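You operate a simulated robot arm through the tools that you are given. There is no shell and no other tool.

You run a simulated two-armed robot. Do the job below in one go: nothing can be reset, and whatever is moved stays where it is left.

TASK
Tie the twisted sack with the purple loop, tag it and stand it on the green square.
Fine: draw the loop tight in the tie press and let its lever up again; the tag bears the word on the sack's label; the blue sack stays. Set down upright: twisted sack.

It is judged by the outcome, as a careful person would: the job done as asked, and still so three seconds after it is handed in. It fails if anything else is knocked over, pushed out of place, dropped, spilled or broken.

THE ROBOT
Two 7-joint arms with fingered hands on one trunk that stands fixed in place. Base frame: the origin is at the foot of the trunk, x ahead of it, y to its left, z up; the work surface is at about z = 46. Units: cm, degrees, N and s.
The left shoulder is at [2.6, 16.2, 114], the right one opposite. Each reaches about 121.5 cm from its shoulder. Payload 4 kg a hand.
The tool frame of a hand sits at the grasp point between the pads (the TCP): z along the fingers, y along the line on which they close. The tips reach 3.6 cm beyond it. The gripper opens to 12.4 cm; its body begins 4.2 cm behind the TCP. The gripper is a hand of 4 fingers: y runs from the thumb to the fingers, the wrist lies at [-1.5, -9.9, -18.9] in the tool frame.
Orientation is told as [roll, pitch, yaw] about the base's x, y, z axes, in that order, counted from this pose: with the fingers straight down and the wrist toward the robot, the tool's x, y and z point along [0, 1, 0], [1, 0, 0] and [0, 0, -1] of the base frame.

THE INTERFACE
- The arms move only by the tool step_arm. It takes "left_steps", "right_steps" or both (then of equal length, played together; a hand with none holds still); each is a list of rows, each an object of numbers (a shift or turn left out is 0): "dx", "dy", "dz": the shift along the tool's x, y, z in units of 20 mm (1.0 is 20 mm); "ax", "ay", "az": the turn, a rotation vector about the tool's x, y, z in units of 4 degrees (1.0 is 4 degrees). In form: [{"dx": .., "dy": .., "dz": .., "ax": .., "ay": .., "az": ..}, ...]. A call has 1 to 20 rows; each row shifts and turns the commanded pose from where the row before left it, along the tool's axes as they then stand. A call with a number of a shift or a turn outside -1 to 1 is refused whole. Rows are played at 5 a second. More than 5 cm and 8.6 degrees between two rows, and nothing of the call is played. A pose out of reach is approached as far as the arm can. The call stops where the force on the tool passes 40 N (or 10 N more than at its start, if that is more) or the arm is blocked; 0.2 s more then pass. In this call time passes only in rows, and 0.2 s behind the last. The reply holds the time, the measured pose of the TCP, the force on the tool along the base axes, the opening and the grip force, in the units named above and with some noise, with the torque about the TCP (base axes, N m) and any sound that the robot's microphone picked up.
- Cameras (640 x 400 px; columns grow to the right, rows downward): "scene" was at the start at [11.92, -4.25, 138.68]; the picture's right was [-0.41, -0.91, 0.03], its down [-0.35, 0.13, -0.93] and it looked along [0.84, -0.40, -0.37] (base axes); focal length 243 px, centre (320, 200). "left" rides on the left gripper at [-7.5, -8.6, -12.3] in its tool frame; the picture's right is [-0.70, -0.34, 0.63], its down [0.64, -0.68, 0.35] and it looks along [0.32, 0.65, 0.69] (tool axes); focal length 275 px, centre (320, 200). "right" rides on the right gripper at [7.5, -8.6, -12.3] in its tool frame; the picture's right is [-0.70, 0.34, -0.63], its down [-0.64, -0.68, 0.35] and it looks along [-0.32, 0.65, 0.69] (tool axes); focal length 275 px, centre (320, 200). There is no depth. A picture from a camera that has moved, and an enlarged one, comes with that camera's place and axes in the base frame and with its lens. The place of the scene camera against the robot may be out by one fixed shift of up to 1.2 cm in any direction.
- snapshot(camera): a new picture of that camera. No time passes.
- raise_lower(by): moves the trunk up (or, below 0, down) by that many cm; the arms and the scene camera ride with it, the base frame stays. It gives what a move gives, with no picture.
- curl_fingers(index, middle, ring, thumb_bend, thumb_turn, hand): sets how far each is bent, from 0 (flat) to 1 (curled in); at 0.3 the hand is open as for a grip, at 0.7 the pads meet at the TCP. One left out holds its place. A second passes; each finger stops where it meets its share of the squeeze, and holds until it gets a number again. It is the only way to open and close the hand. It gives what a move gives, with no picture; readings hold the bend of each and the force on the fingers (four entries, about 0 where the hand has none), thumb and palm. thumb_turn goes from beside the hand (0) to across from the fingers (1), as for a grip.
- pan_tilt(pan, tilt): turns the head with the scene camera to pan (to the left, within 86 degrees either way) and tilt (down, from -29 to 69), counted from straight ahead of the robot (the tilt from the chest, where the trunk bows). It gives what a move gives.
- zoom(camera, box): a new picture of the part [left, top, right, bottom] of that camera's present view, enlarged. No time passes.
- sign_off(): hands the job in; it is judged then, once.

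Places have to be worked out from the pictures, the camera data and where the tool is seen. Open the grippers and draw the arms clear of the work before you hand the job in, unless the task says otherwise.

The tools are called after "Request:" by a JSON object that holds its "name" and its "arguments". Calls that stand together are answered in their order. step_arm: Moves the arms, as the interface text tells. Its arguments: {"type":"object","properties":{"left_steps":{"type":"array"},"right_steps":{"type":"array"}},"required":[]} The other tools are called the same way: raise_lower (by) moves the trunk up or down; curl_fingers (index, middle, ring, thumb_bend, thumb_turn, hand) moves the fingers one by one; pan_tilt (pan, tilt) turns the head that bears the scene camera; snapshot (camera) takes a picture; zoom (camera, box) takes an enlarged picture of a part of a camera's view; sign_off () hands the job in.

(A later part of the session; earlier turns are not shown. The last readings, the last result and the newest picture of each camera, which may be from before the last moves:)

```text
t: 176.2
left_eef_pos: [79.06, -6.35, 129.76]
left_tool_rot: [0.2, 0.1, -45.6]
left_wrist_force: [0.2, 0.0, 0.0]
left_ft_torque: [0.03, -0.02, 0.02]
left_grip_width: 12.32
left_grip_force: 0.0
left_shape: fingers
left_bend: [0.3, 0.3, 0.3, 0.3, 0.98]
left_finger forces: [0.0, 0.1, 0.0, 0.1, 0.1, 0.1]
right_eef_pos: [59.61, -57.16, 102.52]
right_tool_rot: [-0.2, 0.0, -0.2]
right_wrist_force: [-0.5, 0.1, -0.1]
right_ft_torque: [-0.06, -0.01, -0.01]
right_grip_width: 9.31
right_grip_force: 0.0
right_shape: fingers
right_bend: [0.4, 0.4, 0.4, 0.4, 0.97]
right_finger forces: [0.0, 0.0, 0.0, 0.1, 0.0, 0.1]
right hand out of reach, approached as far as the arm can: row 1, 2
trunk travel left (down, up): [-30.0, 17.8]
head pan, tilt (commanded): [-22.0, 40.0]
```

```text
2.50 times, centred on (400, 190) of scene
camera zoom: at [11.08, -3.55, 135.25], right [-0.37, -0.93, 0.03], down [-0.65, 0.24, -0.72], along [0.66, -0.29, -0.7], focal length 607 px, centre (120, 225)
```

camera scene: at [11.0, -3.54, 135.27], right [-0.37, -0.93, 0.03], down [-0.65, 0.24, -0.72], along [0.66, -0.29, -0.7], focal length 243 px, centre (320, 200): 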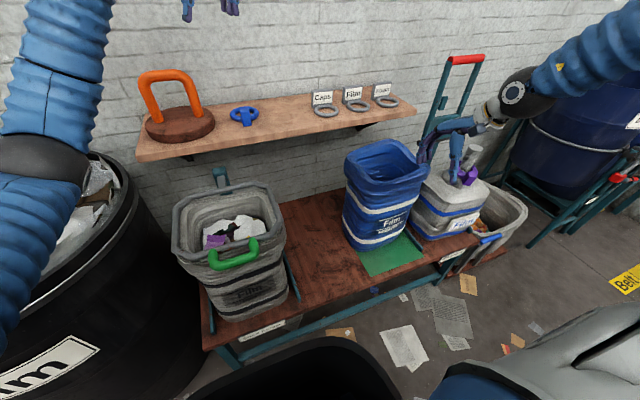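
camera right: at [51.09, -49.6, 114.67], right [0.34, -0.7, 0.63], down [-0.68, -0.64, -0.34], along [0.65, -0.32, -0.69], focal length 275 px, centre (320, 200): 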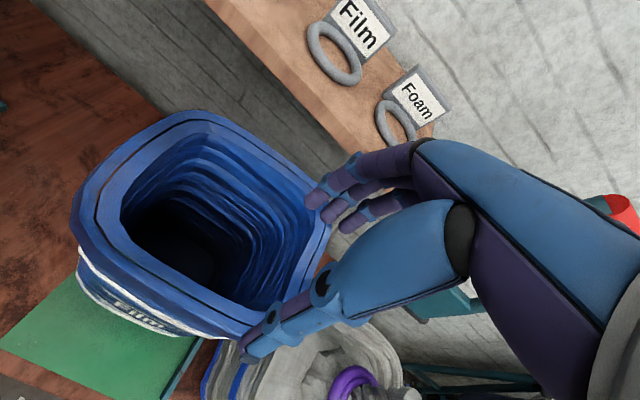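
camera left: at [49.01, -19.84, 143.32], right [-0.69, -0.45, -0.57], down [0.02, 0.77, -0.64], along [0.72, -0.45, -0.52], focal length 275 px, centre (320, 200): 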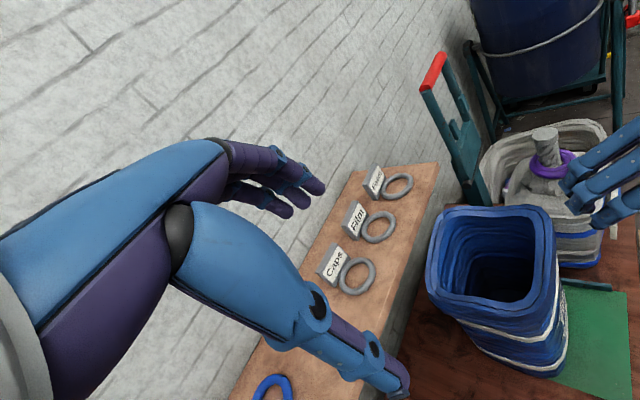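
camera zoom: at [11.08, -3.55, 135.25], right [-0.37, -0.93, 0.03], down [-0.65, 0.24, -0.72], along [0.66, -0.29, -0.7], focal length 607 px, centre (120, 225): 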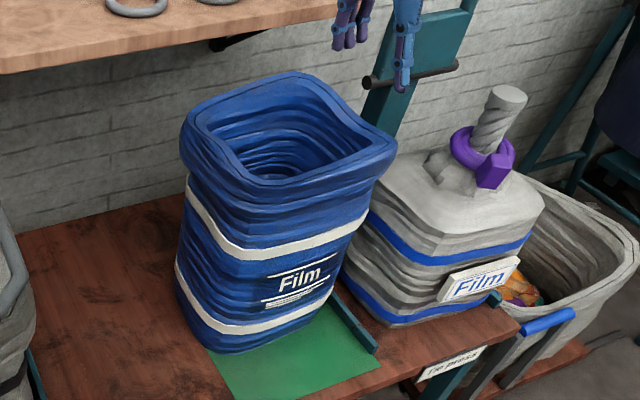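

Request:
{"name": "zoom", "arguments": {"camera": "right", "box": [50, 90, 350, 350]}}

```text
1.54 times, centred on (200, 220) of right
camera zoom: at [51.09, -49.6, 114.67], right [0.34, -0.7, 0.63], down [-0.68, -0.64, -0.34], along [0.65, -0.32, -0.69], focal length 424 px, centre (505, 169)
```

zoom: 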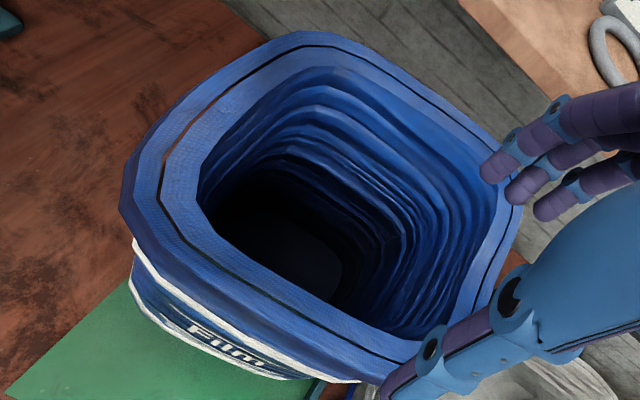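

The wrist view gives the rim centre ≈(67.8,−54), front wall at x≈59, rotation ≈+1°. I'll tow it −8 cm in x by the front wall. Descending onto the front wall's middle.

Request:
{"name": "step_arm", "arguments": {"right_steps": [{"dx": 0.8, "dy": -0.12}, {"dx": 0.8, "dy": -0.12, "dz": 0.6}, {"dz": 1}, {"dz": 1}, {"dz": 1}, {"dz": 1}, {"dz": 1}]}}

Request:
{"name": "snapshot", "arguments": {"camera": "right"}}

Request:
{"name": "zoom", "arguments": {"camera": "scene", "box": [320, 110, 480, 270]}}

```text
t: 177.8
left_eef_pos: [79.19, -6.53, 129.67]
left_tool_rot: [0.3, 0.1, -45.6]
left_wrist_force: [-0.6, -0.3, 0.6]
left_ft_torque: [0.0, -0.01, -0.02]
left_grip_width: 12.32
left_grip_force: 0.0
left_shape: fingers
left_bend: [0.3, 0.3, 0.3, 0.3, 0.98]
left_finger forces: [0.0, 0.0, 0.0, 0.0, 0.0, 0.0]
right_eef_pos: [59.3, -54.85, 91.29]
right_tool_rot: [-0.1, 0.1, -0.1]
right_wrist_force: [-0.8, 0.0, -0.5]
right_ft_torque: [0.03, -0.02, 0.01]
right_grip_width: 9.3
right_grip_force: 0.0
right_shape: fingers
right_bend: [0.4, 0.4, 0.4, 0.4, 0.97]
right_finger forces: [0.1, 0.0, 0.0, 0.0, 0.0, 0.0]
right hand out of reach, approached as far as the arm can: row 2
trunk travel left (down, up): [-30.0, 17.8]
head pan, tilt (commanded): [-22.0, 40.0]
```

```text
taken
camera right: at [50.66, -47.44, 103.47], right [0.34, -0.7, 0.63], down [-0.68, -0.64, -0.34], along [0.65, -0.32, -0.69], focal length 275 px, centre (320, 200)
```

right: 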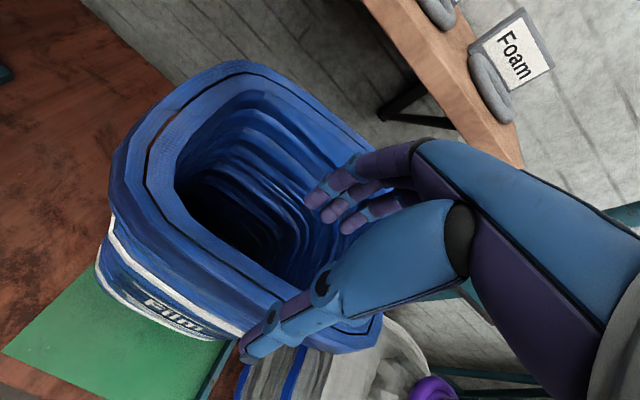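

```text
2.50 times, centred on (400, 190) of scene
camera zoom: at [11.09, -3.62, 135.24], right [-0.37, -0.93, 0.03], down [-0.65, 0.24, -0.72], along [0.66, -0.29, -0.7], focal length 607 px, centre (120, 225)
```

zoom: 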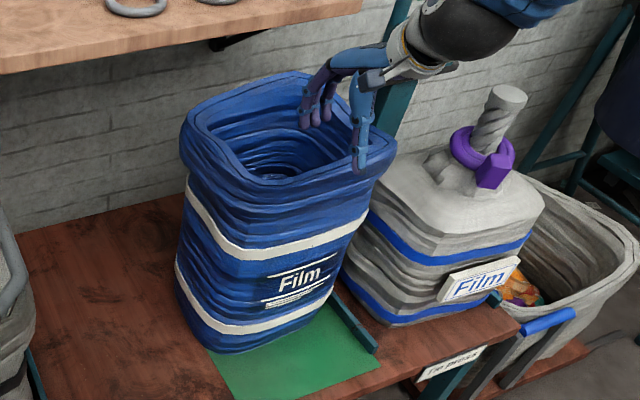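

Well placed over the front wall. Descending the last 9 cm to straddle it.

Request:
{"name": "step_arm", "arguments": {"right_steps": [{"dz": 0.9, "dx": 0.1}, {"dz": 0.9, "dx": 0.1}, {"dz": 0.9, "dx": 0.1}]}}

Request:
{"name": "step_arm", "arguments": {"right_steps": [{"dz": 0.9}, {"dz": 0.9}]}}

Request:
{"name": "snapshot", "arguments": {"camera": "right"}}

Request:
{"name": "zoom", "arguments": {"camera": "scene", "box": [320, 110, 480, 270]}}

```text
t: 178.6
left_eef_pos: [79.16, -6.36, 129.83]
left_tool_rot: [0.3, 0.3, -45.6]
left_wrist_force: [0.1, 0.0, -0.3]
left_ft_torque: [-0.01, -0.01, -0.03]
left_grip_width: 12.34
left_grip_force: 0.0
left_shape: fingers
left_bend: [0.3, 0.3, 0.3, 0.3, 0.98]
left_finger forces: [0.0, 0.0, 0.0, 0.0, 0.0, 0.0]
right_eef_pos: [59.2, -54.49, 85.56]
right_tool_rot: [-0.1, 0.2, 0.0]
right_wrist_force: [-0.5, 0.5, 1.4]
right_ft_torque: [0.0, 0.01, -0.02]
right_grip_width: 9.3
right_grip_force: 0.1
right_shape: fingers
right_bend: [0.4, 0.4, 0.4, 0.4, 0.97]
right_finger forces: [0.0, 0.0, 0.0, 0.1, 0.0, 0.1]
trunk travel left (down, up): [-30.0, 17.8]
head pan, tilt (commanded): [-22.0, 40.0]
```

```text
t: 179.2
left_eef_pos: [79.17, -6.43, 129.84]
left_tool_rot: [0.2, 0.2, -45.6]
left_wrist_force: [-0.4, 0.7, 0.5]
left_ft_torque: [-0.04, -0.03, 0.03]
left_grip_width: 12.32
left_grip_force: 0.0
left_shape: fingers
left_bend: [0.3, 0.3, 0.3, 0.3, 0.98]
left_finger forces: [0.1, 0.0, 0.0, 0.1, 0.0, 0.1]
right_eef_pos: [59.17, -54.39, 81.86]
right_tool_rot: [-0.1, 0.1, 0.0]
right_wrist_force: [0.4, -0.1, 0.1]
right_ft_torque: [-0.03, 0.0, 0.02]
right_grip_width: 9.31
right_grip_force: 0.0
right_shape: fingers
right_bend: [0.4, 0.4, 0.4, 0.4, 0.97]
right_finger forces: [0.0, 0.0, 0.1, 0.1, 0.0, 0.0]
trunk travel left (down, up): [-30.0, 17.8]
head pan, tilt (commanded): [-22.0, 40.0]
```

```text
taken
camera right: at [50.55, -46.91, 94.04], right [0.34, -0.7, 0.63], down [-0.68, -0.65, -0.34], along [0.65, -0.32, -0.69], focal length 275 px, centre (320, 200)
```

right: 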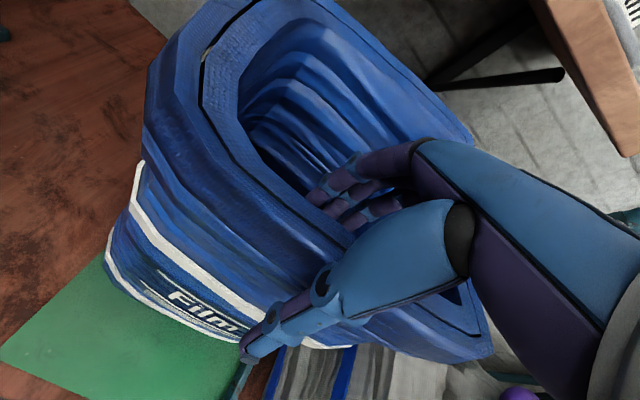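

```text
2.50 times, centred on (400, 190) of scene
camera zoom: at [11.07, -3.6, 135.24], right [-0.37, -0.93, 0.03], down [-0.65, 0.24, -0.72], along [0.66, -0.29, -0.7], focal length 607 px, centre (120, 225)
```

zoom: 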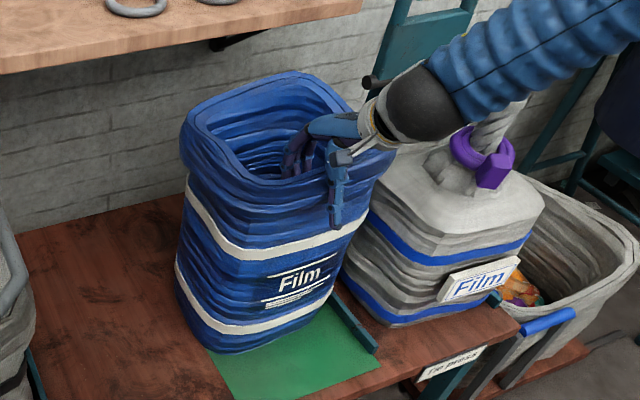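

Straddling the front wall. Pinching it.

Request:
{"name": "curl_fingers", "arguments": {"hand": "right", "index": 0.72, "middle": 0.72, "ring": 0.72, "thumb_bend": 0.72}}

Request:
{"name": "zoom", "arguments": {"camera": "scene", "box": [320, 110, 480, 270]}}

```text
t: 180.2
left_eef_pos: [79.07, -6.28, 129.8]
left_tool_rot: [0.3, 0.1, -45.5]
left_wrist_force: [-0.1, -0.7, -0.2]
left_ft_torque: [-0.04, -0.03, -0.01]
left_grip_width: 12.33
left_grip_force: 0.1
left_shape: fingers
left_bend: [0.3, 0.3, 0.3, 0.3, 0.98]
left_finger forces: [0.0, 0.0, 0.0, 0.0, 0.0, 0.0]
right_eef_pos: [59.15, -54.34, 81.87]
right_tool_rot: [-0.1, 0.0, -0.1]
right_wrist_force: [1.4, 1.2, 2.9]
right_ft_torque: [-0.19, -0.94, 0.22]
right_grip_width: 2.6
right_grip_force: 26.7
right_shape: fingers
right_bend: [0.62, 0.64, 0.65, 0.64, 0.95]
right_finger forces: [12.0, 7.7, 7.2, 0.0, 26.3, 0.0]
trunk travel left (down, up): [-30.0, 17.8]
head pan, tilt (commanded): [-22.0, 40.0]
```

```text
2.50 times, centred on (400, 190) of scene
camera zoom: at [11.05, -3.52, 135.25], right [-0.37, -0.93, 0.03], down [-0.65, 0.24, -0.72], along [0.66, -0.29, -0.7], focal length 607 px, centre (120, 225)
```

zoom: 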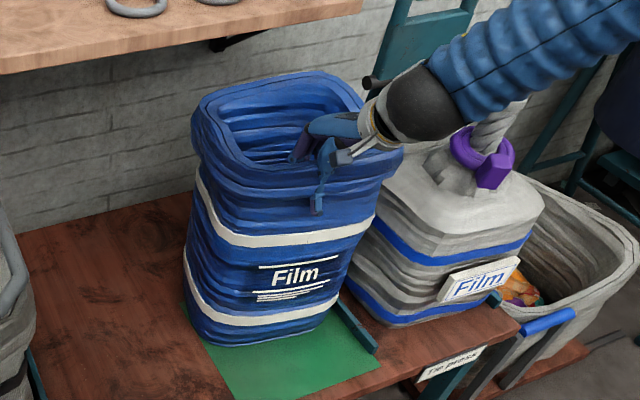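

Gripped (the sack swivelled slightly to align). Towing it toward the front, −x, in small steps.

Request:
{"name": "step_arm", "arguments": {"right_steps": [{"dy": -0.4}, {"dy": -0.5}, {"dy": -0.5}, {"dy": -0.5}]}}

Request:
{"name": "zoom", "arguments": {"camera": "scene", "box": [320, 110, 480, 270]}}

```text
t: 181.2
left_eef_pos: [78.99, -6.28, 129.76]
left_tool_rot: [0.4, 0.1, -45.6]
left_wrist_force: [-0.3, -0.3, 0.1]
left_ft_torque: [0.01, 0.0, 0.02]
left_grip_width: 12.33
left_grip_force: 0.2
left_shape: fingers
left_bend: [0.3, 0.3, 0.3, 0.3, 0.98]
left_finger forces: [0.1, 0.0, 0.0, 0.0, 0.0, 0.0]
right_eef_pos: [55.55, -54.41, 81.8]
right_tool_rot: [-0.1, 0.1, -0.1]
right_wrist_force: [1.0, 0.7, 2.2]
right_ft_torque: [-0.17, -0.91, 0.21]
right_grip_width: 2.62
right_grip_force: 26.3
right_shape: fingers
right_bend: [0.62, 0.64, 0.65, 0.64, 0.95]
right_finger forces: [11.5, 8.0, 7.8, 0.0, 26.1, 0.0]
trunk travel left (down, up): [-30.0, 17.8]
head pan, tilt (commanded): [-22.0, 40.0]
```

```text
2.50 times, centred on (400, 190) of scene
camera zoom: at [11.01, -3.55, 135.25], right [-0.37, -0.93, 0.03], down [-0.65, 0.24, -0.72], along [0.66, -0.29, -0.7], focal length 607 px, centre (120, 225)
```

zoom: 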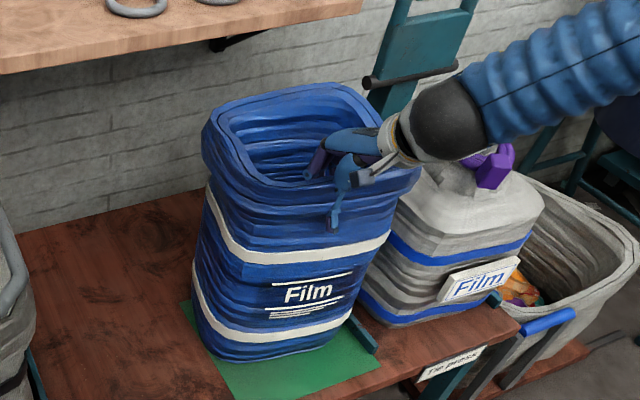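

Towing works with very little force. Continuing the remaining ~4 cm in −x.

Request:
{"name": "step_arm", "arguments": {"right_steps": [{"dy": -0.5}, {"dy": -0.5}, {"dy": -0.5}]}}

Request:
{"name": "zoom", "arguments": {"camera": "scene", "box": [300, 110, 480, 290]}}

Request:
{"name": "snapshot", "arguments": {"camera": "left"}}

```text
t: 182.0
left_eef_pos: [78.88, -6.4, 129.67]
left_tool_rot: [0.3, 0.1, -45.6]
left_wrist_force: [-0.9, -0.4, -0.5]
left_ft_torque: [0.0, -0.03, -0.02]
left_grip_width: 12.33
left_grip_force: 0.1
left_shape: fingers
left_bend: [0.3, 0.3, 0.3, 0.3, 0.98]
left_finger forces: [0.0, 0.0, 0.0, 0.1, 0.0, 0.0]
right_eef_pos: [52.48, -54.42, 82.04]
right_tool_rot: [-0.2, 0.0, 0.0]
right_wrist_force: [1.6, 0.7, 1.4]
right_ft_torque: [-0.14, -0.77, 0.24]
right_grip_width: 2.62
right_grip_force: 25.3
right_shape: fingers
right_bend: [0.62, 0.64, 0.65, 0.64, 0.95]
right_finger forces: [11.2, 7.5, 7.2, 0.0, 24.6, 0.0]
trunk travel left (down, up): [-30.0, 17.8]
head pan, tilt (commanded): [-22.0, 40.0]
```

```text
2.22 times, centred on (390, 200) of scene
camera zoom: at [10.99, -3.57, 135.26], right [-0.37, -0.93, 0.03], down [-0.65, 0.24, -0.72], along [0.66, -0.29, -0.7], focal length 540 px, centre (164, 200)
```

zoom: 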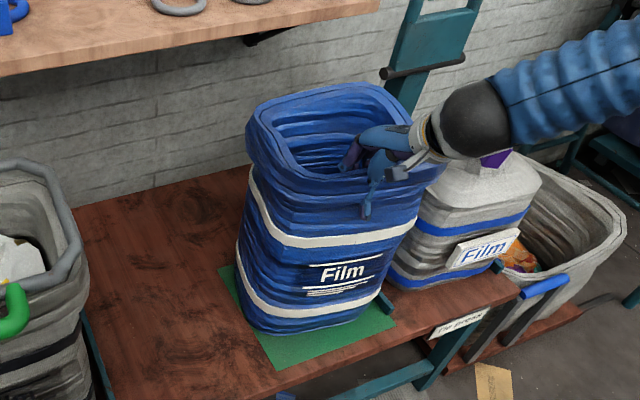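

```text
taken
camera left: at [67.53, -5.45, 141.91], right [-0.73, -0.24, -0.64], down [-0.02, 0.94, -0.34], along [0.68, -0.24, -0.69], focal length 275 px, centre (320, 200)
```

left: 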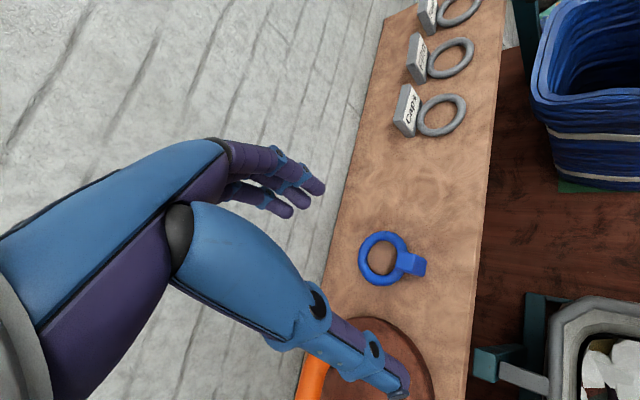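

Front wall is at the right depth (x≈52.5). Now moving the sack left (+y); four trial steps to see whether it keeps its orientation.

Request:
{"name": "step_arm", "arguments": {"right_steps": [{"dx": 0.4}, {"dx": 0.5}, {"dx": 0.5}, {"dx": 0.5}]}}

Request:
{"name": "zoom", "arguments": {"camera": "scene", "box": [300, 110, 480, 290]}}

```text
t: 183.0
left_eef_pos: [79.05, -6.43, 129.79]
left_tool_rot: [0.3, 0.1, -45.7]
left_wrist_force: [-0.2, 0.2, 0.5]
left_ft_torque: [0.01, -0.03, 0.0]
left_grip_width: 12.35
left_grip_force: 0.1
left_shape: fingers
left_bend: [0.3, 0.3, 0.3, 0.3, 0.98]
left_finger forces: [0.0, 0.0, 0.0, 0.0, 0.0, 0.1]
right_eef_pos: [52.65, -50.56, 82.01]
right_tool_rot: [-0.1, 0.0, -0.1]
right_wrist_force: [0.7, -0.3, 2.3]
right_ft_torque: [-0.44, -0.67, -0.09]
right_grip_width: 2.61
right_grip_force: 25.9
right_shape: fingers
right_bend: [0.61, 0.65, 0.68, 0.65, 0.93]
right_finger forces: [17.5, 5.6, 3.8, 0.1, 25.4, 0.1]
trunk travel left (down, up): [-30.0, 17.8]
head pan, tilt (commanded): [-22.0, 40.0]
```

```text
2.22 times, centred on (390, 200) of scene
camera zoom: at [11.03, -3.56, 135.25], right [-0.37, -0.93, 0.03], down [-0.65, 0.24, -0.72], along [0.66, -0.29, -0.7], focal length 540 px, centre (164, 200)
```

zoom: 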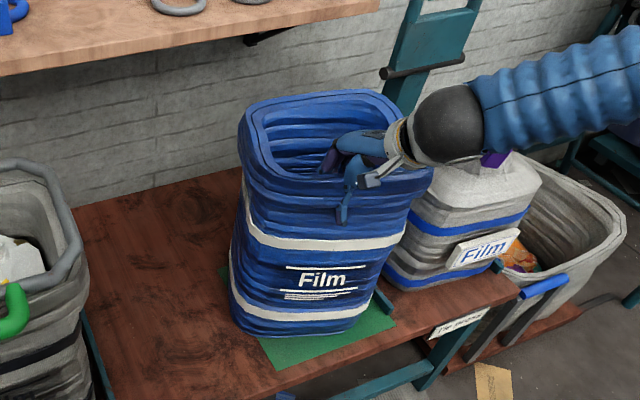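

The sack lags and turns ~2°/cm. I test whether turning the hand in place (+20° yaw) turns the sack back.

Request:
{"name": "step_arm", "arguments": {"right_steps": [{"az": -1}, {"az": -1}, {"az": -1}, {"az": -1}, {"az": -1}]}}

Request:
{"name": "zoom", "arguments": {"camera": "scene", "box": [300, 110, 480, 290]}}

```text
t: 184.2
left_eef_pos: [79.07, -6.29, 129.73]
left_tool_rot: [0.3, 0.2, -45.6]
left_wrist_force: [-0.8, 0.0, -0.1]
left_ft_torque: [-0.02, 0.01, 0.02]
left_grip_width: 12.33
left_grip_force: 0.0
left_shape: fingers
left_bend: [0.3, 0.3, 0.3, 0.3, 0.98]
left_finger forces: [0.0, 0.0, 0.1, 0.0, 0.0, 0.0]
right_eef_pos: [52.56, -50.47, 82.02]
right_tool_rot: [0.0, 0.1, 19.9]
right_wrist_force: [0.0, -1.8, 5.0]
right_ft_torque: [-0.55, -0.91, -0.35]
right_grip_width: 2.64
right_grip_force: 28.8
right_shape: fingers
right_bend: [0.6, 0.66, 0.71, 0.66, 0.92]
right_finger forces: [23.7, 4.4, 1.5, 0.1, 28.1, 0.0]
trunk travel left (down, up): [-30.0, 17.8]
head pan, tilt (commanded): [-22.0, 40.0]
```

```text
2.22 times, centred on (390, 200) of scene
camera zoom: at [11.05, -3.51, 135.25], right [-0.37, -0.93, 0.03], down [-0.65, 0.24, -0.72], along [0.66, -0.29, -0.7], focal length 540 px, centre (164, 200)
```

zoom: 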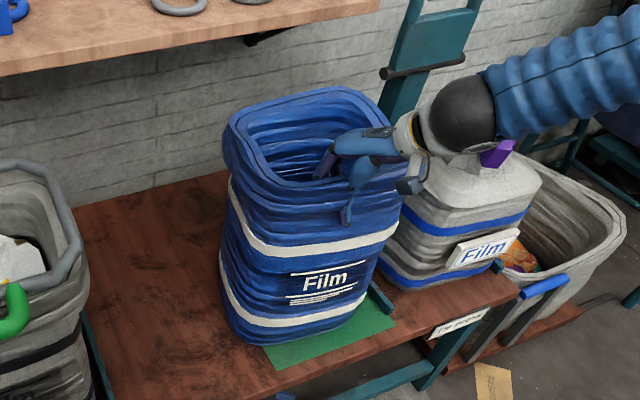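

Turning the hand does turn the sack back (≈half). So with the hand leading in yaw I can shift it straight. Continuing left (+y) with a slight extra turn.

Request:
{"name": "step_arm", "arguments": {"right_steps": [{"dx": 0.47, "dy": 0.171, "az": -0.4}, {"dx": 0.47, "dy": 0.185, "az": -0.4}, {"dx": 0.465, "dy": 0.2, "az": -0.4}, {"dx": 0.46, "dy": 0.21}, {"dx": 0.46, "dy": 0.21}]}}

Request:
{"name": "zoom", "arguments": {"camera": "scene", "box": [290, 110, 470, 290]}}

```text
t: 185.4
left_eef_pos: [78.97, -6.34, 129.77]
left_tool_rot: [0.3, 0.1, -45.7]
left_wrist_force: [-0.1, -1.0, -0.2]
left_ft_torque: [-0.01, -0.02, -0.02]
left_grip_width: 12.33
left_grip_force: 0.0
left_shape: fingers
left_bend: [0.3, 0.3, 0.3, 0.3, 0.98]
left_finger forces: [0.1, 0.1, 0.0, 0.1, 0.0, 0.1]
right_eef_pos: [52.55, -45.63, 81.97]
right_tool_rot: [-0.2, 0.1, 24.8]
right_wrist_force: [-2.5, -3.9, 10.7]
right_ft_torque: [-0.69, -1.27, -0.55]
right_grip_width: 2.7
right_grip_force: 33.7
right_shape: fingers
right_bend: [0.6, 0.67, 0.71, 0.66, 0.91]
right_finger forces: [28.8, 4.2, 0.5, 0.0, 33.7, 0.0]
trunk travel left (down, up): [-30.0, 17.8]
head pan, tilt (commanded): [-22.0, 40.0]
```

```text
2.22 times, centred on (380, 200) of scene
camera zoom: at [10.97, -3.53, 135.27], right [-0.37, -0.93, 0.03], down [-0.65, 0.24, -0.72], along [0.66, -0.29, -0.7], focal length 540 px, centre (187, 200)
```

zoom: 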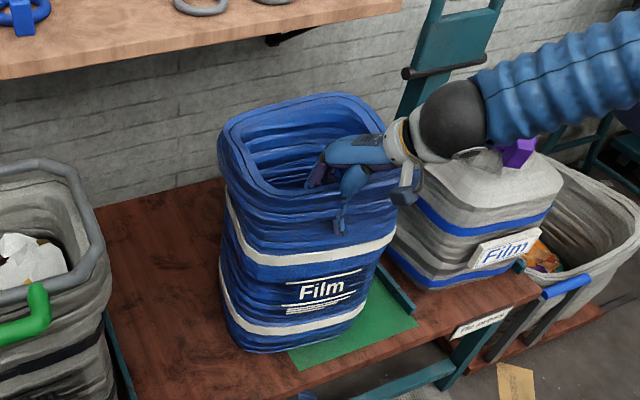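

Continuing left; raising the grip slightly to relieve the downward pressing (10 N).

Request:
{"name": "step_arm", "arguments": {"right_steps": [{"dz": -0.25}, {"dx": 0.455, "dy": 0.21, "az": -0.3}, {"dx": 0.45, "dy": 0.215, "az": -0.3}, {"dx": 0.45, "dy": 0.22, "az": -0.3}, {"dx": 0.445, "dy": 0.225}, {"dx": 0.445, "dy": 0.225}]}}

Request:
{"name": "zoom", "arguments": {"camera": "scene", "box": [290, 110, 470, 290]}}

```text
t: 186.8
left_eef_pos: [79.07, -6.24, 129.8]
left_tool_rot: [0.3, 0.0, -45.6]
left_wrist_force: [0.5, -0.5, 0.8]
left_ft_torque: [0.02, 0.01, 0.03]
left_grip_width: 12.33
left_grip_force: 0.0
left_shape: fingers
left_bend: [0.3, 0.3, 0.3, 0.3, 0.98]
left_finger forces: [0.0, 0.0, 0.1, 0.0, 0.0, 0.1]
right_eef_pos: [52.45, -40.52, 82.43]
right_tool_rot: [-0.1, 0.0, 28.4]
right_wrist_force: [-1.2, -1.4, 3.1]
right_ft_torque: [-0.31, -0.72, -0.29]
right_grip_width: 2.63
right_grip_force: 27.2
right_shape: fingers
right_bend: [0.6, 0.66, 0.71, 0.66, 0.92]
right_finger forces: [21.6, 4.6, 1.7, 0.0, 26.8, 0.0]
trunk travel left (down, up): [-30.0, 17.8]
head pan, tilt (commanded): [-22.0, 40.0]
```

```text
2.22 times, centred on (380, 200) of scene
camera zoom: at [11.04, -3.55, 135.25], right [-0.37, -0.93, 0.03], down [-0.65, 0.24, -0.72], along [0.66, -0.29, -0.7], focal length 540 px, centre (187, 200)
```

zoom: 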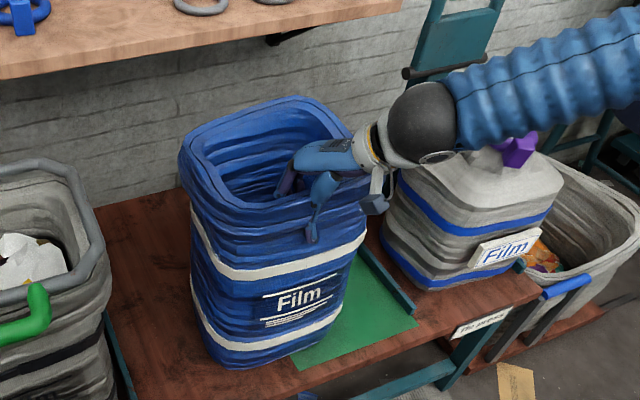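

The sack is square again (≈+3°) and about 14 cm from its spot. Continuing left with the yaw held.

Request:
{"name": "step_arm", "arguments": {"right_steps": [{"dx": 0.459, "dy": 0.203}, {"dx": 0.459, "dy": 0.203}, {"dx": 0.459, "dy": 0.203}, {"dx": 0.459, "dy": 0.203}, {"dx": 0.459, "dy": 0.203}]}}

Request:
{"name": "zoom", "arguments": {"camera": "scene", "box": [270, 110, 450, 290]}}

```text
t: 188.0
left_eef_pos: [79.02, -6.43, 129.81]
left_tool_rot: [0.3, 0.1, -45.5]
left_wrist_force: [-0.8, 0.6, 0.4]
left_ft_torque: [-0.03, 0.02, -0.02]
left_grip_width: 12.33
left_grip_force: 0.1
left_shape: fingers
left_bend: [0.3, 0.3, 0.3, 0.3, 0.98]
left_finger forces: [0.0, 0.1, 0.1, 0.1, 0.0, 0.0]
right_eef_pos: [51.94, -35.42, 82.5]
right_tool_rot: [-0.1, -0.1, 28.3]
right_wrist_force: [0.2, -0.5, 2.8]
right_ft_torque: [-0.22, -0.7, -0.23]
right_grip_width: 2.61
right_grip_force: 26.1
right_shape: fingers
right_bend: [0.6, 0.66, 0.71, 0.66, 0.92]
right_finger forces: [19.8, 5.3, 1.7, 0.1, 25.1, 0.0]
trunk travel left (down, up): [-30.0, 17.8]
head pan, tilt (commanded): [-22.0, 40.0]
```

```text
2.22 times, centred on (360, 200) of scene
camera zoom: at [11.05, -3.54, 135.24], right [-0.37, -0.93, 0.03], down [-0.65, 0.24, -0.72], along [0.66, -0.29, -0.7], focal length 540 px, centre (231, 200)
```

zoom: 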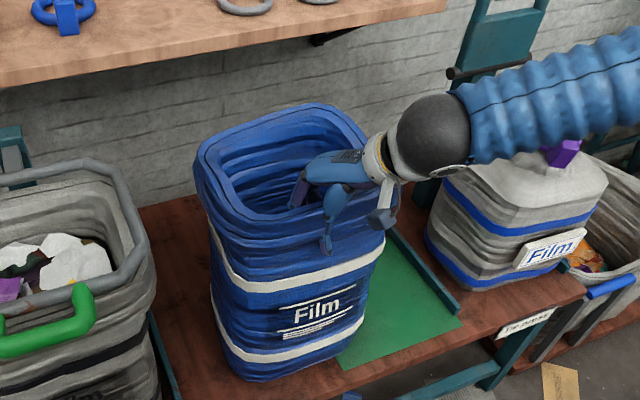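

Orientation ≈+6°; easing the hand yaw back a little while continuing left.

Request:
{"name": "step_arm", "arguments": {"right_steps": [{"dx": 0.459, "dy": 0.203, "az": 0.5}, {"dx": 0.462, "dy": 0.195, "az": 0.5}, {"dx": 0.465, "dy": 0.185, "az": 0.5}, {"dx": 0.468, "dy": 0.175, "az": 0.3}, {"dx": 0.468, "dy": 0.17}]}}

Request:
{"name": "zoom", "arguments": {"camera": "scene", "box": [270, 110, 450, 290]}}

```text
t: 189.2
left_eef_pos: [79.08, -6.27, 129.76]
left_tool_rot: [0.3, 0.1, -45.6]
left_wrist_force: [-0.4, -0.5, 0.6]
left_ft_torque: [-0.02, 0.01, 0.03]
left_grip_width: 12.34
left_grip_force: 0.1
left_shape: fingers
left_bend: [0.3, 0.3, 0.3, 0.3, 0.98]
left_finger forces: [0.0, 0.0, 0.0, 0.1, 0.1, 0.1]
right_eef_pos: [51.56, -30.35, 82.44]
right_tool_rot: [-0.1, 0.1, 21.2]
right_wrist_force: [-0.2, -0.5, 3.7]
right_ft_torque: [-0.05, -0.65, -0.07]
right_grip_width: 2.6
right_grip_force: 24.5
right_shape: fingers
right_bend: [0.6, 0.66, 0.71, 0.66, 0.92]
right_finger forces: [16.6, 5.8, 2.8, 0.1, 24.9, 0.0]
trunk travel left (down, up): [-30.0, 17.8]
head pan, tilt (commanded): [-22.0, 40.0]
```

```text
2.22 times, centred on (360, 200) of scene
camera zoom: at [11.07, -3.51, 135.25], right [-0.37, -0.93, 0.03], down [-0.65, 0.24, -0.72], along [0.66, -0.29, -0.7], focal length 540 px, centre (231, 200)
```

zoom: 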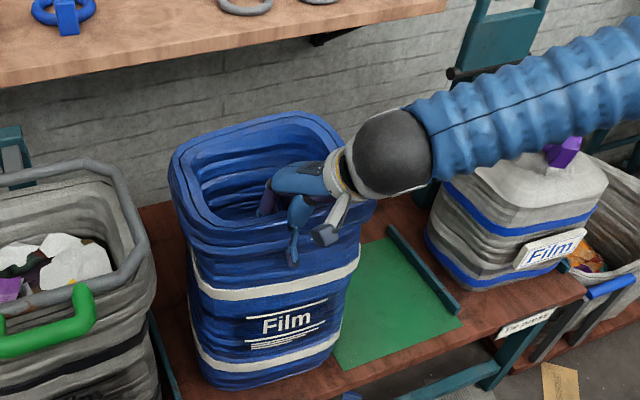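

Only ~4.5 cm to go, orientation ≈−2°. Finishing the shift, then comparing with the earlier reference view.

Request:
{"name": "step_arm", "arguments": {"right_steps": [{"dx": 0.43, "dy": 0.15}, {"dx": 0.43, "dy": 0.15}, {"dx": 0.43, "dy": 0.15}, {"dx": 0.43, "dy": 0.15, "az": -0.3}]}}

Request:
{"name": "pan_tilt", "arguments": {"pan": -20, "tilt": 28}}

Request:
{"name": "snapshot", "arguments": {"camera": "scene"}}

Request:
{"name": "zoom", "arguments": {"camera": "scene", "box": [260, 200, 460, 380]}}

```text
t: 190.2
left_eef_pos: [79.02, -6.37, 129.73]
left_tool_rot: [0.2, 0.1, -45.7]
left_wrist_force: [-0.8, -0.2, 0.7]
left_ft_torque: [-0.03, 0.02, 0.0]
left_grip_width: 12.31
left_grip_force: 0.0
left_shape: fingers
left_bend: [0.3, 0.3, 0.3, 0.3, 0.98]
left_finger forces: [0.0, 0.1, 0.1, 0.0, 0.0, 0.1]
right_eef_pos: [51.58, -26.83, 82.63]
right_tool_rot: [-0.1, 0.1, 22.3]
right_wrist_force: [1.2, 0.0, 2.5]
right_ft_torque: [-0.22, -0.61, -0.2]
right_grip_width: 2.59
right_grip_force: 25.0
right_shape: fingers
right_bend: [0.6, 0.67, 0.71, 0.66, 0.92]
right_finger forces: [19.0, 5.4, 1.5, 0.1, 24.3, 0.0]
trunk travel left (down, up): [-30.0, 17.8]
head pan, tilt (commanded): [-22.0, 40.0]
```

```text
t: 191.0
left_eef_pos: [78.98, -6.31, 129.84]
left_tool_rot: [0.4, 0.1, -45.6]
left_wrist_force: [0.0, -0.3, 0.6]
left_ft_torque: [0.0, 0.01, 0.02]
left_grip_width: 12.33
left_grip_force: 0.0
left_shape: fingers
left_bend: [0.3, 0.3, 0.3, 0.3, 0.98]
left_finger forces: [0.1, 0.0, 0.0, 0.1, 0.0, 0.0]
right_eef_pos: [51.71, -26.71, 82.58]
right_tool_rot: [-0.1, -0.1, 22.4]
right_wrist_force: [0.4, -1.0, 2.1]
right_ft_torque: [-0.26, -0.61, -0.22]
right_grip_width: 2.61
right_grip_force: 24.8
right_shape: fingers
right_bend: [0.6, 0.67, 0.71, 0.66, 0.92]
right_finger forces: [18.8, 5.3, 1.6, 0.0, 24.1, 0.0]
trunk travel left (down, up): [-30.0, 17.8]
head pan, tilt (commanded): [-20.0, 28.0]
```

```text
taken
camera scene: at [11.88, -3.47, 137.04], right [-0.34, -0.94, 0.03], down [-0.51, 0.16, -0.85], along [0.79, -0.3, -0.53], focal length 243 px, centre (320, 200)
```

scene: 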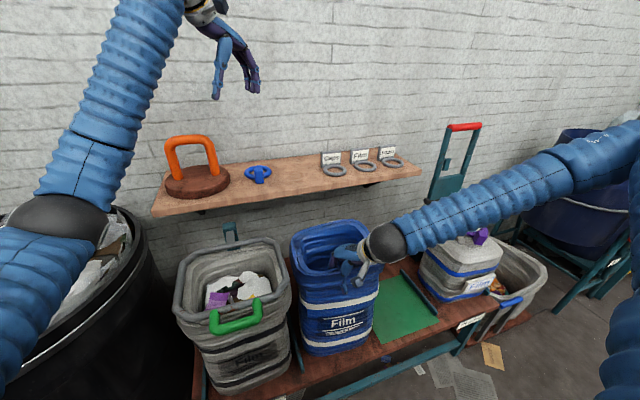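

```text
2.22 times, centred on (360, 290) of scene
camera zoom: at [11.88, -3.47, 137.04], right [-0.34, -0.94, 0.03], down [-0.51, 0.16, -0.85], along [0.79, -0.3, -0.53], focal length 540 px, centre (231, 0)
```

zoom: 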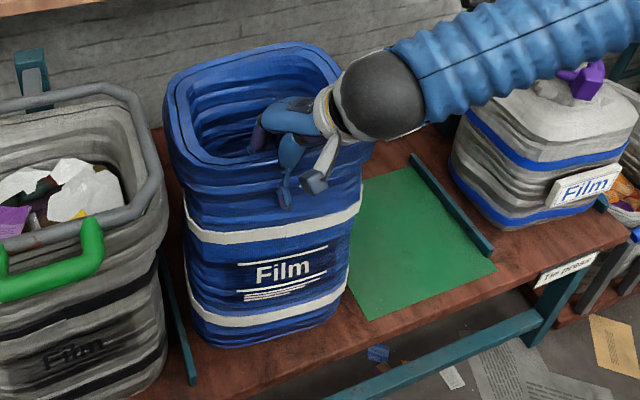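

The sack is now back at its original place within about a centimetre or two and square with the bench. Releasing it gently and lifting the hand out.

Request:
{"name": "curl_fingers", "arguments": {"hand": "right", "index": 0.42, "middle": 0.42, "ring": 0.42, "thumb_bend": 0.42}}

Request:
{"name": "step_arm", "arguments": {"right_steps": [{"dz": -0.4}, {"dz": -0.8}, {"dz": -1}, {"dz": -1}, {"dz": -1}, {"dz": -1}, {"dz": -1}]}}

Request:
{"name": "snapshot", "arguments": {"camera": "scene"}}

Request:
{"name": "zoom", "arguments": {"camera": "scene", "box": [260, 200, 460, 380]}}

Request:
{"name": "snapshot", "arguments": {"camera": "right"}}

```text
t: 192.0
left_eef_pos: [79.09, -6.39, 129.75]
left_tool_rot: [0.3, 0.1, -45.6]
left_wrist_force: [-0.7, -0.2, 0.1]
left_ft_torque: [-0.03, -0.03, 0.01]
left_grip_width: 12.31
left_grip_force: 0.2
left_shape: fingers
left_bend: [0.3, 0.3, 0.3, 0.3, 0.98]
left_finger forces: [0.0, 0.0, 0.0, 0.0, 0.0, 0.1]
right_eef_pos: [51.66, -26.73, 82.5]
right_tool_rot: [-0.1, 0.0, 22.4]
right_wrist_force: [0.7, 0.9, 0.0]
right_ft_torque: [0.01, 0.0, 0.03]
right_grip_width: 8.68
right_grip_force: 0.1
right_shape: fingers
right_bend: [0.42, 0.42, 0.42, 0.42, 0.97]
right_finger forces: [0.0, 0.0, 0.0, 0.0, 0.1, 0.0]
trunk travel left (down, up): [-30.0, 17.8]
head pan, tilt (commanded): [-20.0, 28.0]
```

```text
t: 193.6
left_eef_pos: [79.03, -6.16, 129.74]
left_tool_rot: [0.3, 0.1, -45.6]
left_wrist_force: [-0.4, 0.4, -0.4]
left_ft_torque: [0.01, -0.03, 0.01]
left_grip_width: 12.35
left_grip_force: 0.0
left_shape: fingers
left_bend: [0.3, 0.3, 0.3, 0.3, 0.98]
left_finger forces: [0.0, 0.0, 0.0, 0.0, 0.0, 0.0]
right_eef_pos: [51.65, -26.95, 94.92]
right_tool_rot: [-0.1, 0.1, 22.4]
right_wrist_force: [0.7, 0.1, 0.2]
right_ft_torque: [-0.01, 0.0, 0.01]
right_grip_width: 8.68
right_grip_force: 0.1
right_shape: fingers
right_bend: [0.42, 0.42, 0.42, 0.42, 0.97]
right_finger forces: [0.1, 0.0, 0.0, 0.0, 0.1, 0.1]
trunk travel left (down, up): [-30.0, 17.8]
head pan, tilt (commanded): [-20.0, 28.0]
```

```text
taken
camera scene: at [11.83, -3.44, 137.05], right [-0.34, -0.94, 0.03], down [-0.51, 0.16, -0.85], along [0.79, -0.3, -0.53], focal length 243 px, centre (320, 200)
```

scene: 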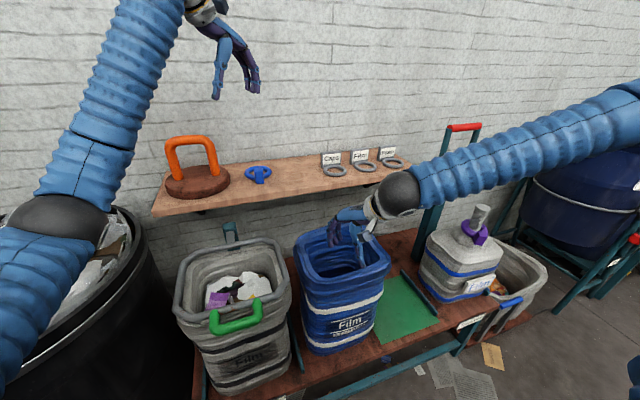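

```text
2.22 times, centred on (360, 290) of scene
camera zoom: at [11.83, -3.44, 137.05], right [-0.34, -0.94, 0.03], down [-0.51, 0.16, -0.85], along [0.79, -0.3, -0.53], focal length 540 px, centre (231, 0)
```

zoom: 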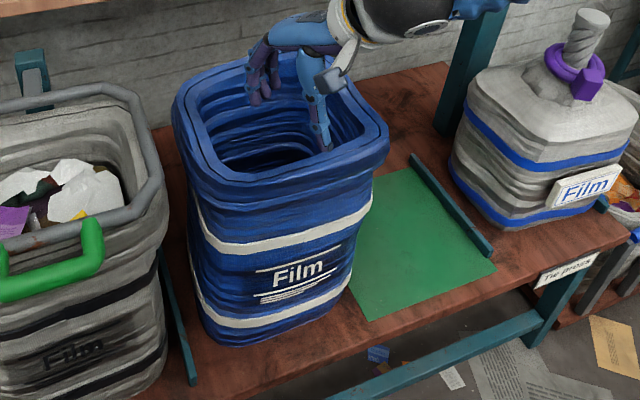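

```text
taken
camera right: at [40.84, -23.12, 107.26], right [0.58, -0.51, 0.63], down [-0.39, -0.86, -0.34], along [0.72, -0.05, -0.69], focal length 275 px, centre (320, 200)
```

right: 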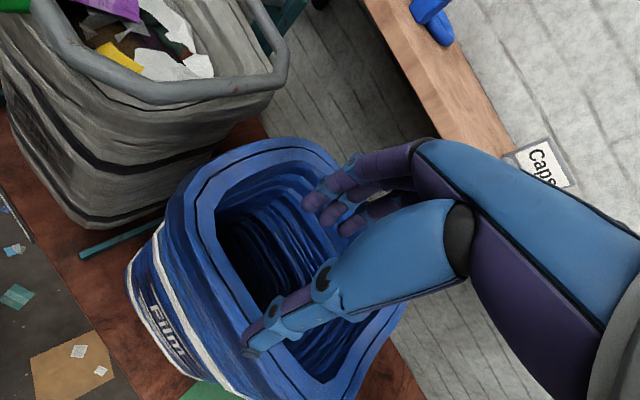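

After release the sack settled upright. I measure its pose from the wrist camera to judge whether a small correction is still needed.

Request:
{"name": "zoom", "arguments": {"camera": "right", "box": [110, 110, 430, 400]}}

```text
1.38 times, centred on (270, 255) of right
camera zoom: at [40.84, -23.12, 107.26], right [0.58, -0.51, 0.63], down [-0.39, -0.86, -0.34], along [0.72, -0.05, -0.69], focal length 380 px, centre (389, 124)
```

zoom: 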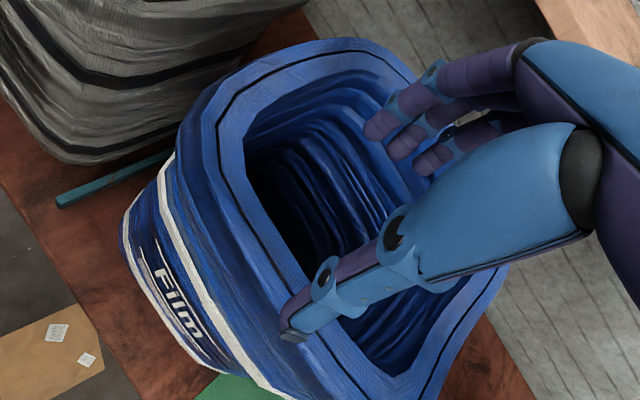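

The blue sack's rim centre is ≈(60,−28.8), within ~1.5 cm of where it started, and square. Good. Next the Film tag: I raise the right hand and move toward the shelf in small monitored moves.

Request:
{"name": "step_arm", "arguments": {"right_steps": [{"dz": -1}, {"dx": -0.4, "dy": 0.6, "dz": -1}, {"dx": -0.4, "dy": 0.6, "dz": -1}, {"dx": -0.4, "dy": 0.6, "dz": -1}, {"dx": -0.4, "dy": 0.6, "dz": -1}, {"dx": -0.4, "dy": 0.6, "dz": -1}]}}

Request:
{"name": "step_arm", "arguments": {"right_steps": [{"dx": -0.8, "dy": 0.6, "dz": -1}, {"dx": -0.8, "dy": 0.6, "dz": -1}, {"dx": -0.8, "dy": 0.6, "dz": -1}, {"dx": -0.8, "dy": 0.6, "dz": -1}, {"dx": -0.8, "dy": 0.4, "dz": -0.5}, {"dx": -0.8, "dy": 0.4}]}}

Request:
{"name": "snapshot", "arguments": {"camera": "scene"}}

```text
t: 195.0
left_eef_pos: [79.06, -6.33, 129.74]
left_tool_rot: [0.2, 0.1, -45.6]
left_wrist_force: [-0.2, 0.4, -0.6]
left_ft_torque: [0.02, 0.0, -0.01]
left_grip_width: 12.35
left_grip_force: 0.0
left_shape: fingers
left_bend: [0.3, 0.3, 0.3, 0.3, 0.98]
left_finger forces: [0.0, 0.0, 0.0, 0.1, 0.0, 0.0]
right_eef_pos: [58.78, -28.43, 107.02]
right_tool_rot: [-0.1, 0.1, 22.5]
right_wrist_force: [0.4, 0.2, -0.2]
right_ft_torque: [-0.01, 0.0, 0.0]
right_grip_width: 8.71
right_grip_force: 0.1
right_shape: fingers
right_bend: [0.42, 0.42, 0.42, 0.42, 0.97]
right_finger forces: [0.1, 0.1, 0.0, 0.0, 0.0, 0.1]
trunk travel left (down, up): [-30.0, 17.8]
head pan, tilt (commanded): [-20.0, 28.0]
```

```text
t: 196.4
left_eef_pos: [79.04, -6.45, 129.71]
left_tool_rot: [0.2, 0.1, -45.6]
left_wrist_force: [0.3, -0.8, 0.0]
left_ft_torque: [0.01, 0.03, 0.02]
left_grip_width: 12.33
left_grip_force: 0.0
left_shape: fingers
left_bend: [0.3, 0.3, 0.3, 0.3, 0.98]
left_finger forces: [0.0, 0.0, 0.0, 0.1, 0.0, 0.1]
right_eef_pos: [68.58, -34.86, 115.74]
right_tool_rot: [0.0, 0.1, 22.3]
right_wrist_force: [1.0, 0.0, 1.2]
right_ft_torque: [0.0, -0.02, -0.01]
right_grip_width: 8.67
right_grip_force: 0.2
right_shape: fingers
right_bend: [0.42, 0.42, 0.42, 0.42, 0.97]
right_finger forces: [0.1, 0.0, 0.0, 0.0, 0.0, 0.1]
trunk travel left (down, up): [-30.0, 17.8]
head pan, tilt (commanded): [-20.0, 28.0]
```

```text
taken
camera scene: at [11.95, -3.51, 137.03], right [-0.34, -0.94, 0.03], down [-0.51, 0.16, -0.85], along [0.79, -0.3, -0.53], focal length 243 px, centre (320, 200)
```

scene: 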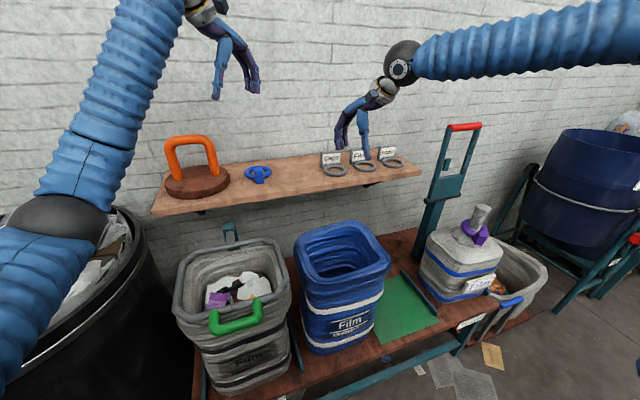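

Clear view: the blue sack sits square in its place and the twisted sack is untouched with the tie on. Turning the right hand to yaw 0 and moving above the Film tag.

Request:
{"name": "step_arm", "arguments": {"right_steps": [{"az": 1}, {"az": 1}, {"az": 1}, {"az": 1}, {"az": 1}, {"az": 0.57}]}}

Request:
{"name": "step_arm", "arguments": {"right_steps": [{"dx": -0.9, "dy": 0.7}, {"dx": -0.9, "dy": 0.7}, {"dx": -0.9, "dy": 0.7}, {"dx": -0.9, "dy": 0.7}, {"dx": -0.9, "dy": 0.7}, {"dx": -0.9, "dy": 0.7}, {"dx": -0.9, "dy": 0.7}]}}

Request:
{"name": "snapshot", "arguments": {"camera": "right"}}

Request:
{"name": "zoom", "arguments": {"camera": "scene", "box": [300, 60, 460, 200]}}

Request:
{"name": "snapshot", "arguments": {"camera": "left"}}

```text
t: 197.8
left_eef_pos: [79.02, -6.34, 129.79]
left_tool_rot: [0.3, 0.0, -45.5]
left_wrist_force: [0.5, 0.3, 0.1]
left_ft_torque: [0.02, -0.02, 0.02]
left_grip_width: 12.32
left_grip_force: 0.0
left_shape: fingers
left_bend: [0.3, 0.3, 0.3, 0.3, 0.98]
left_finger forces: [0.0, 0.1, 0.1, 0.0, 0.0, 0.0]
right_eef_pos: [68.47, -34.64, 115.94]
right_tool_rot: [-0.1, 0.1, -0.1]
right_wrist_force: [-0.1, -0.8, -0.1]
right_ft_torque: [0.02, -0.01, -0.02]
right_grip_width: 8.7
right_grip_force: 0.1
right_shape: fingers
right_bend: [0.42, 0.42, 0.42, 0.42, 0.97]
right_finger forces: [0.1, 0.0, 0.1, 0.0, 0.0, 0.0]
trunk travel left (down, up): [-30.0, 17.8]
head pan, tilt (commanded): [-20.0, 28.0]
```

```text
t: 199.4
left_eef_pos: [79.11, -6.45, 129.67]
left_tool_rot: [0.3, 0.1, -45.6]
left_wrist_force: [-0.1, -0.2, -0.4]
left_ft_torque: [0.06, -0.03, 0.02]
left_grip_width: 12.32
left_grip_force: 0.1
left_shape: fingers
left_bend: [0.3, 0.3, 0.3, 0.3, 0.98]
left_finger forces: [0.0, 0.0, 0.0, 0.1, 0.0, 0.1]
right_eef_pos: [78.02, -47.31, 115.83]
right_tool_rot: [0.0, 0.1, 0.1]
right_wrist_force: [0.6, -0.6, 0.1]
right_ft_torque: [0.01, 0.03, 0.02]
right_grip_width: 8.65
right_grip_force: 0.1
right_shape: fingers
right_bend: [0.42, 0.42, 0.42, 0.42, 0.97]
right_finger forces: [0.0, 0.0, 0.0, 0.0, 0.0, 0.0]
trunk travel left (down, up): [-30.0, 17.8]
head pan, tilt (commanded): [-20.0, 28.0]
```

```text
taken
camera right: at [69.44, -39.82, 128.03], right [0.34, -0.7, 0.63], down [-0.68, -0.65, -0.34], along [0.65, -0.32, -0.69], focal length 275 px, centre (320, 200)
```

right: 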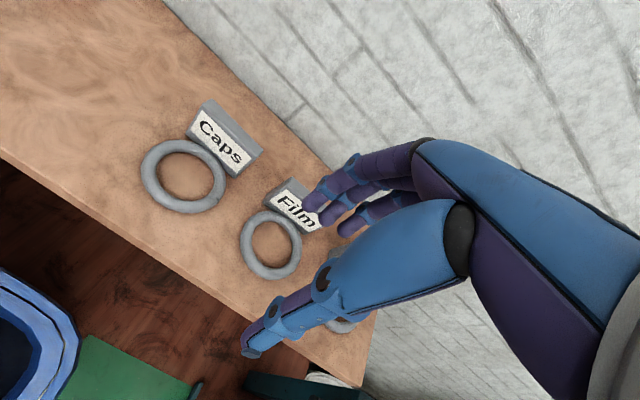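

```text
2.86 times, centred on (380, 130) of scene
camera zoom: at [11.92, -3.54, 137.03], right [-0.34, -0.94, 0.03], down [-0.51, 0.16, -0.85], along [0.79, -0.3, -0.53], focal length 694 px, centre (149, 400)
```

zoom: 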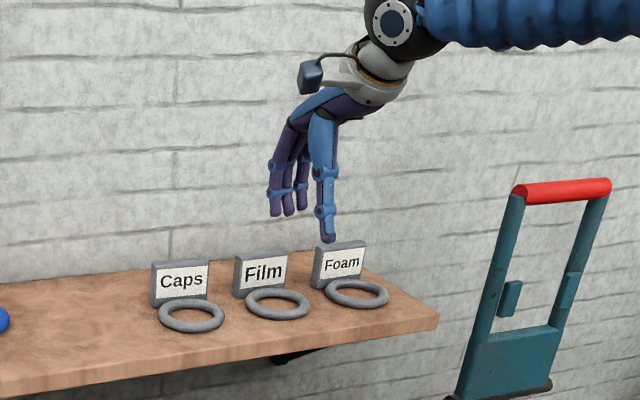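

```text
taken
camera left: at [67.64, -5.51, 141.84], right [-0.73, -0.24, -0.64], down [-0.02, 0.94, -0.34], along [0.68, -0.24, -0.69], focal length 275 px, centre (320, 200)
```

left: 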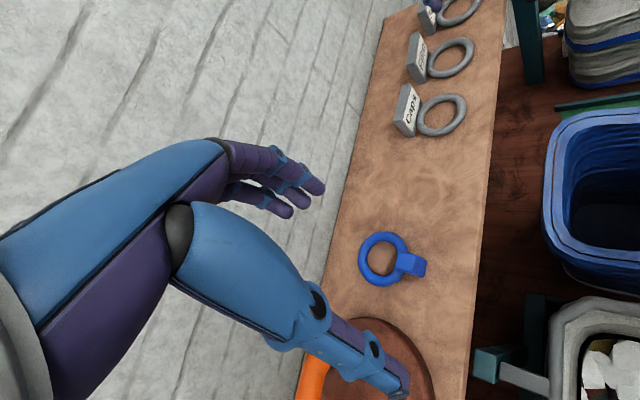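

Request:
{"name": "zoom", "arguments": {"camera": "right", "box": [220, 150, 340, 300]}}

Request:
{"name": "zoom", "arguments": {"camera": "left", "box": [380, 0, 500, 140]}}

```text
2.67 times, centred on (280, 225) of right
camera zoom: at [69.44, -39.82, 128.03], right [0.34, -0.7, 0.63], down [-0.68, -0.65, -0.34], along [0.65, -0.32, -0.69], focal length 734 px, centre (427, 133)
```

zoom: 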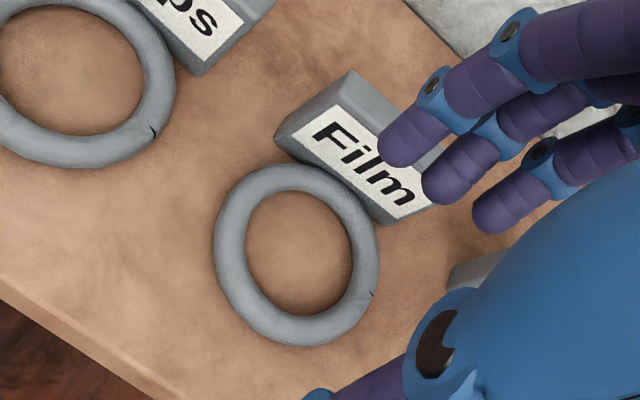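

```text
2.86 times, centred on (440, 70) of left
camera zoom: at [67.64, -5.51, 141.84], right [-0.73, -0.24, -0.64], down [-0.02, 0.94, -0.34], along [0.68, -0.24, -0.69], focal length 786 px, centre (-23, 571)
```

zoom: 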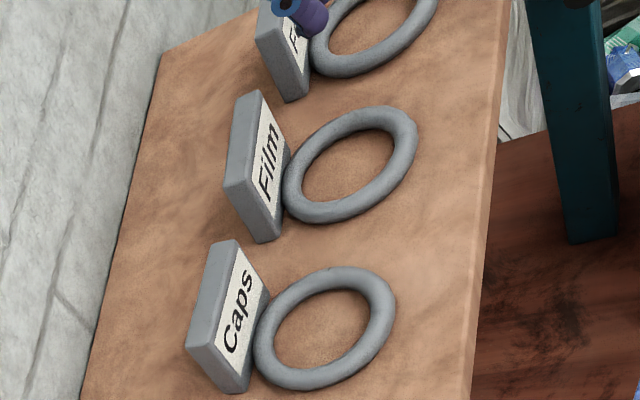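

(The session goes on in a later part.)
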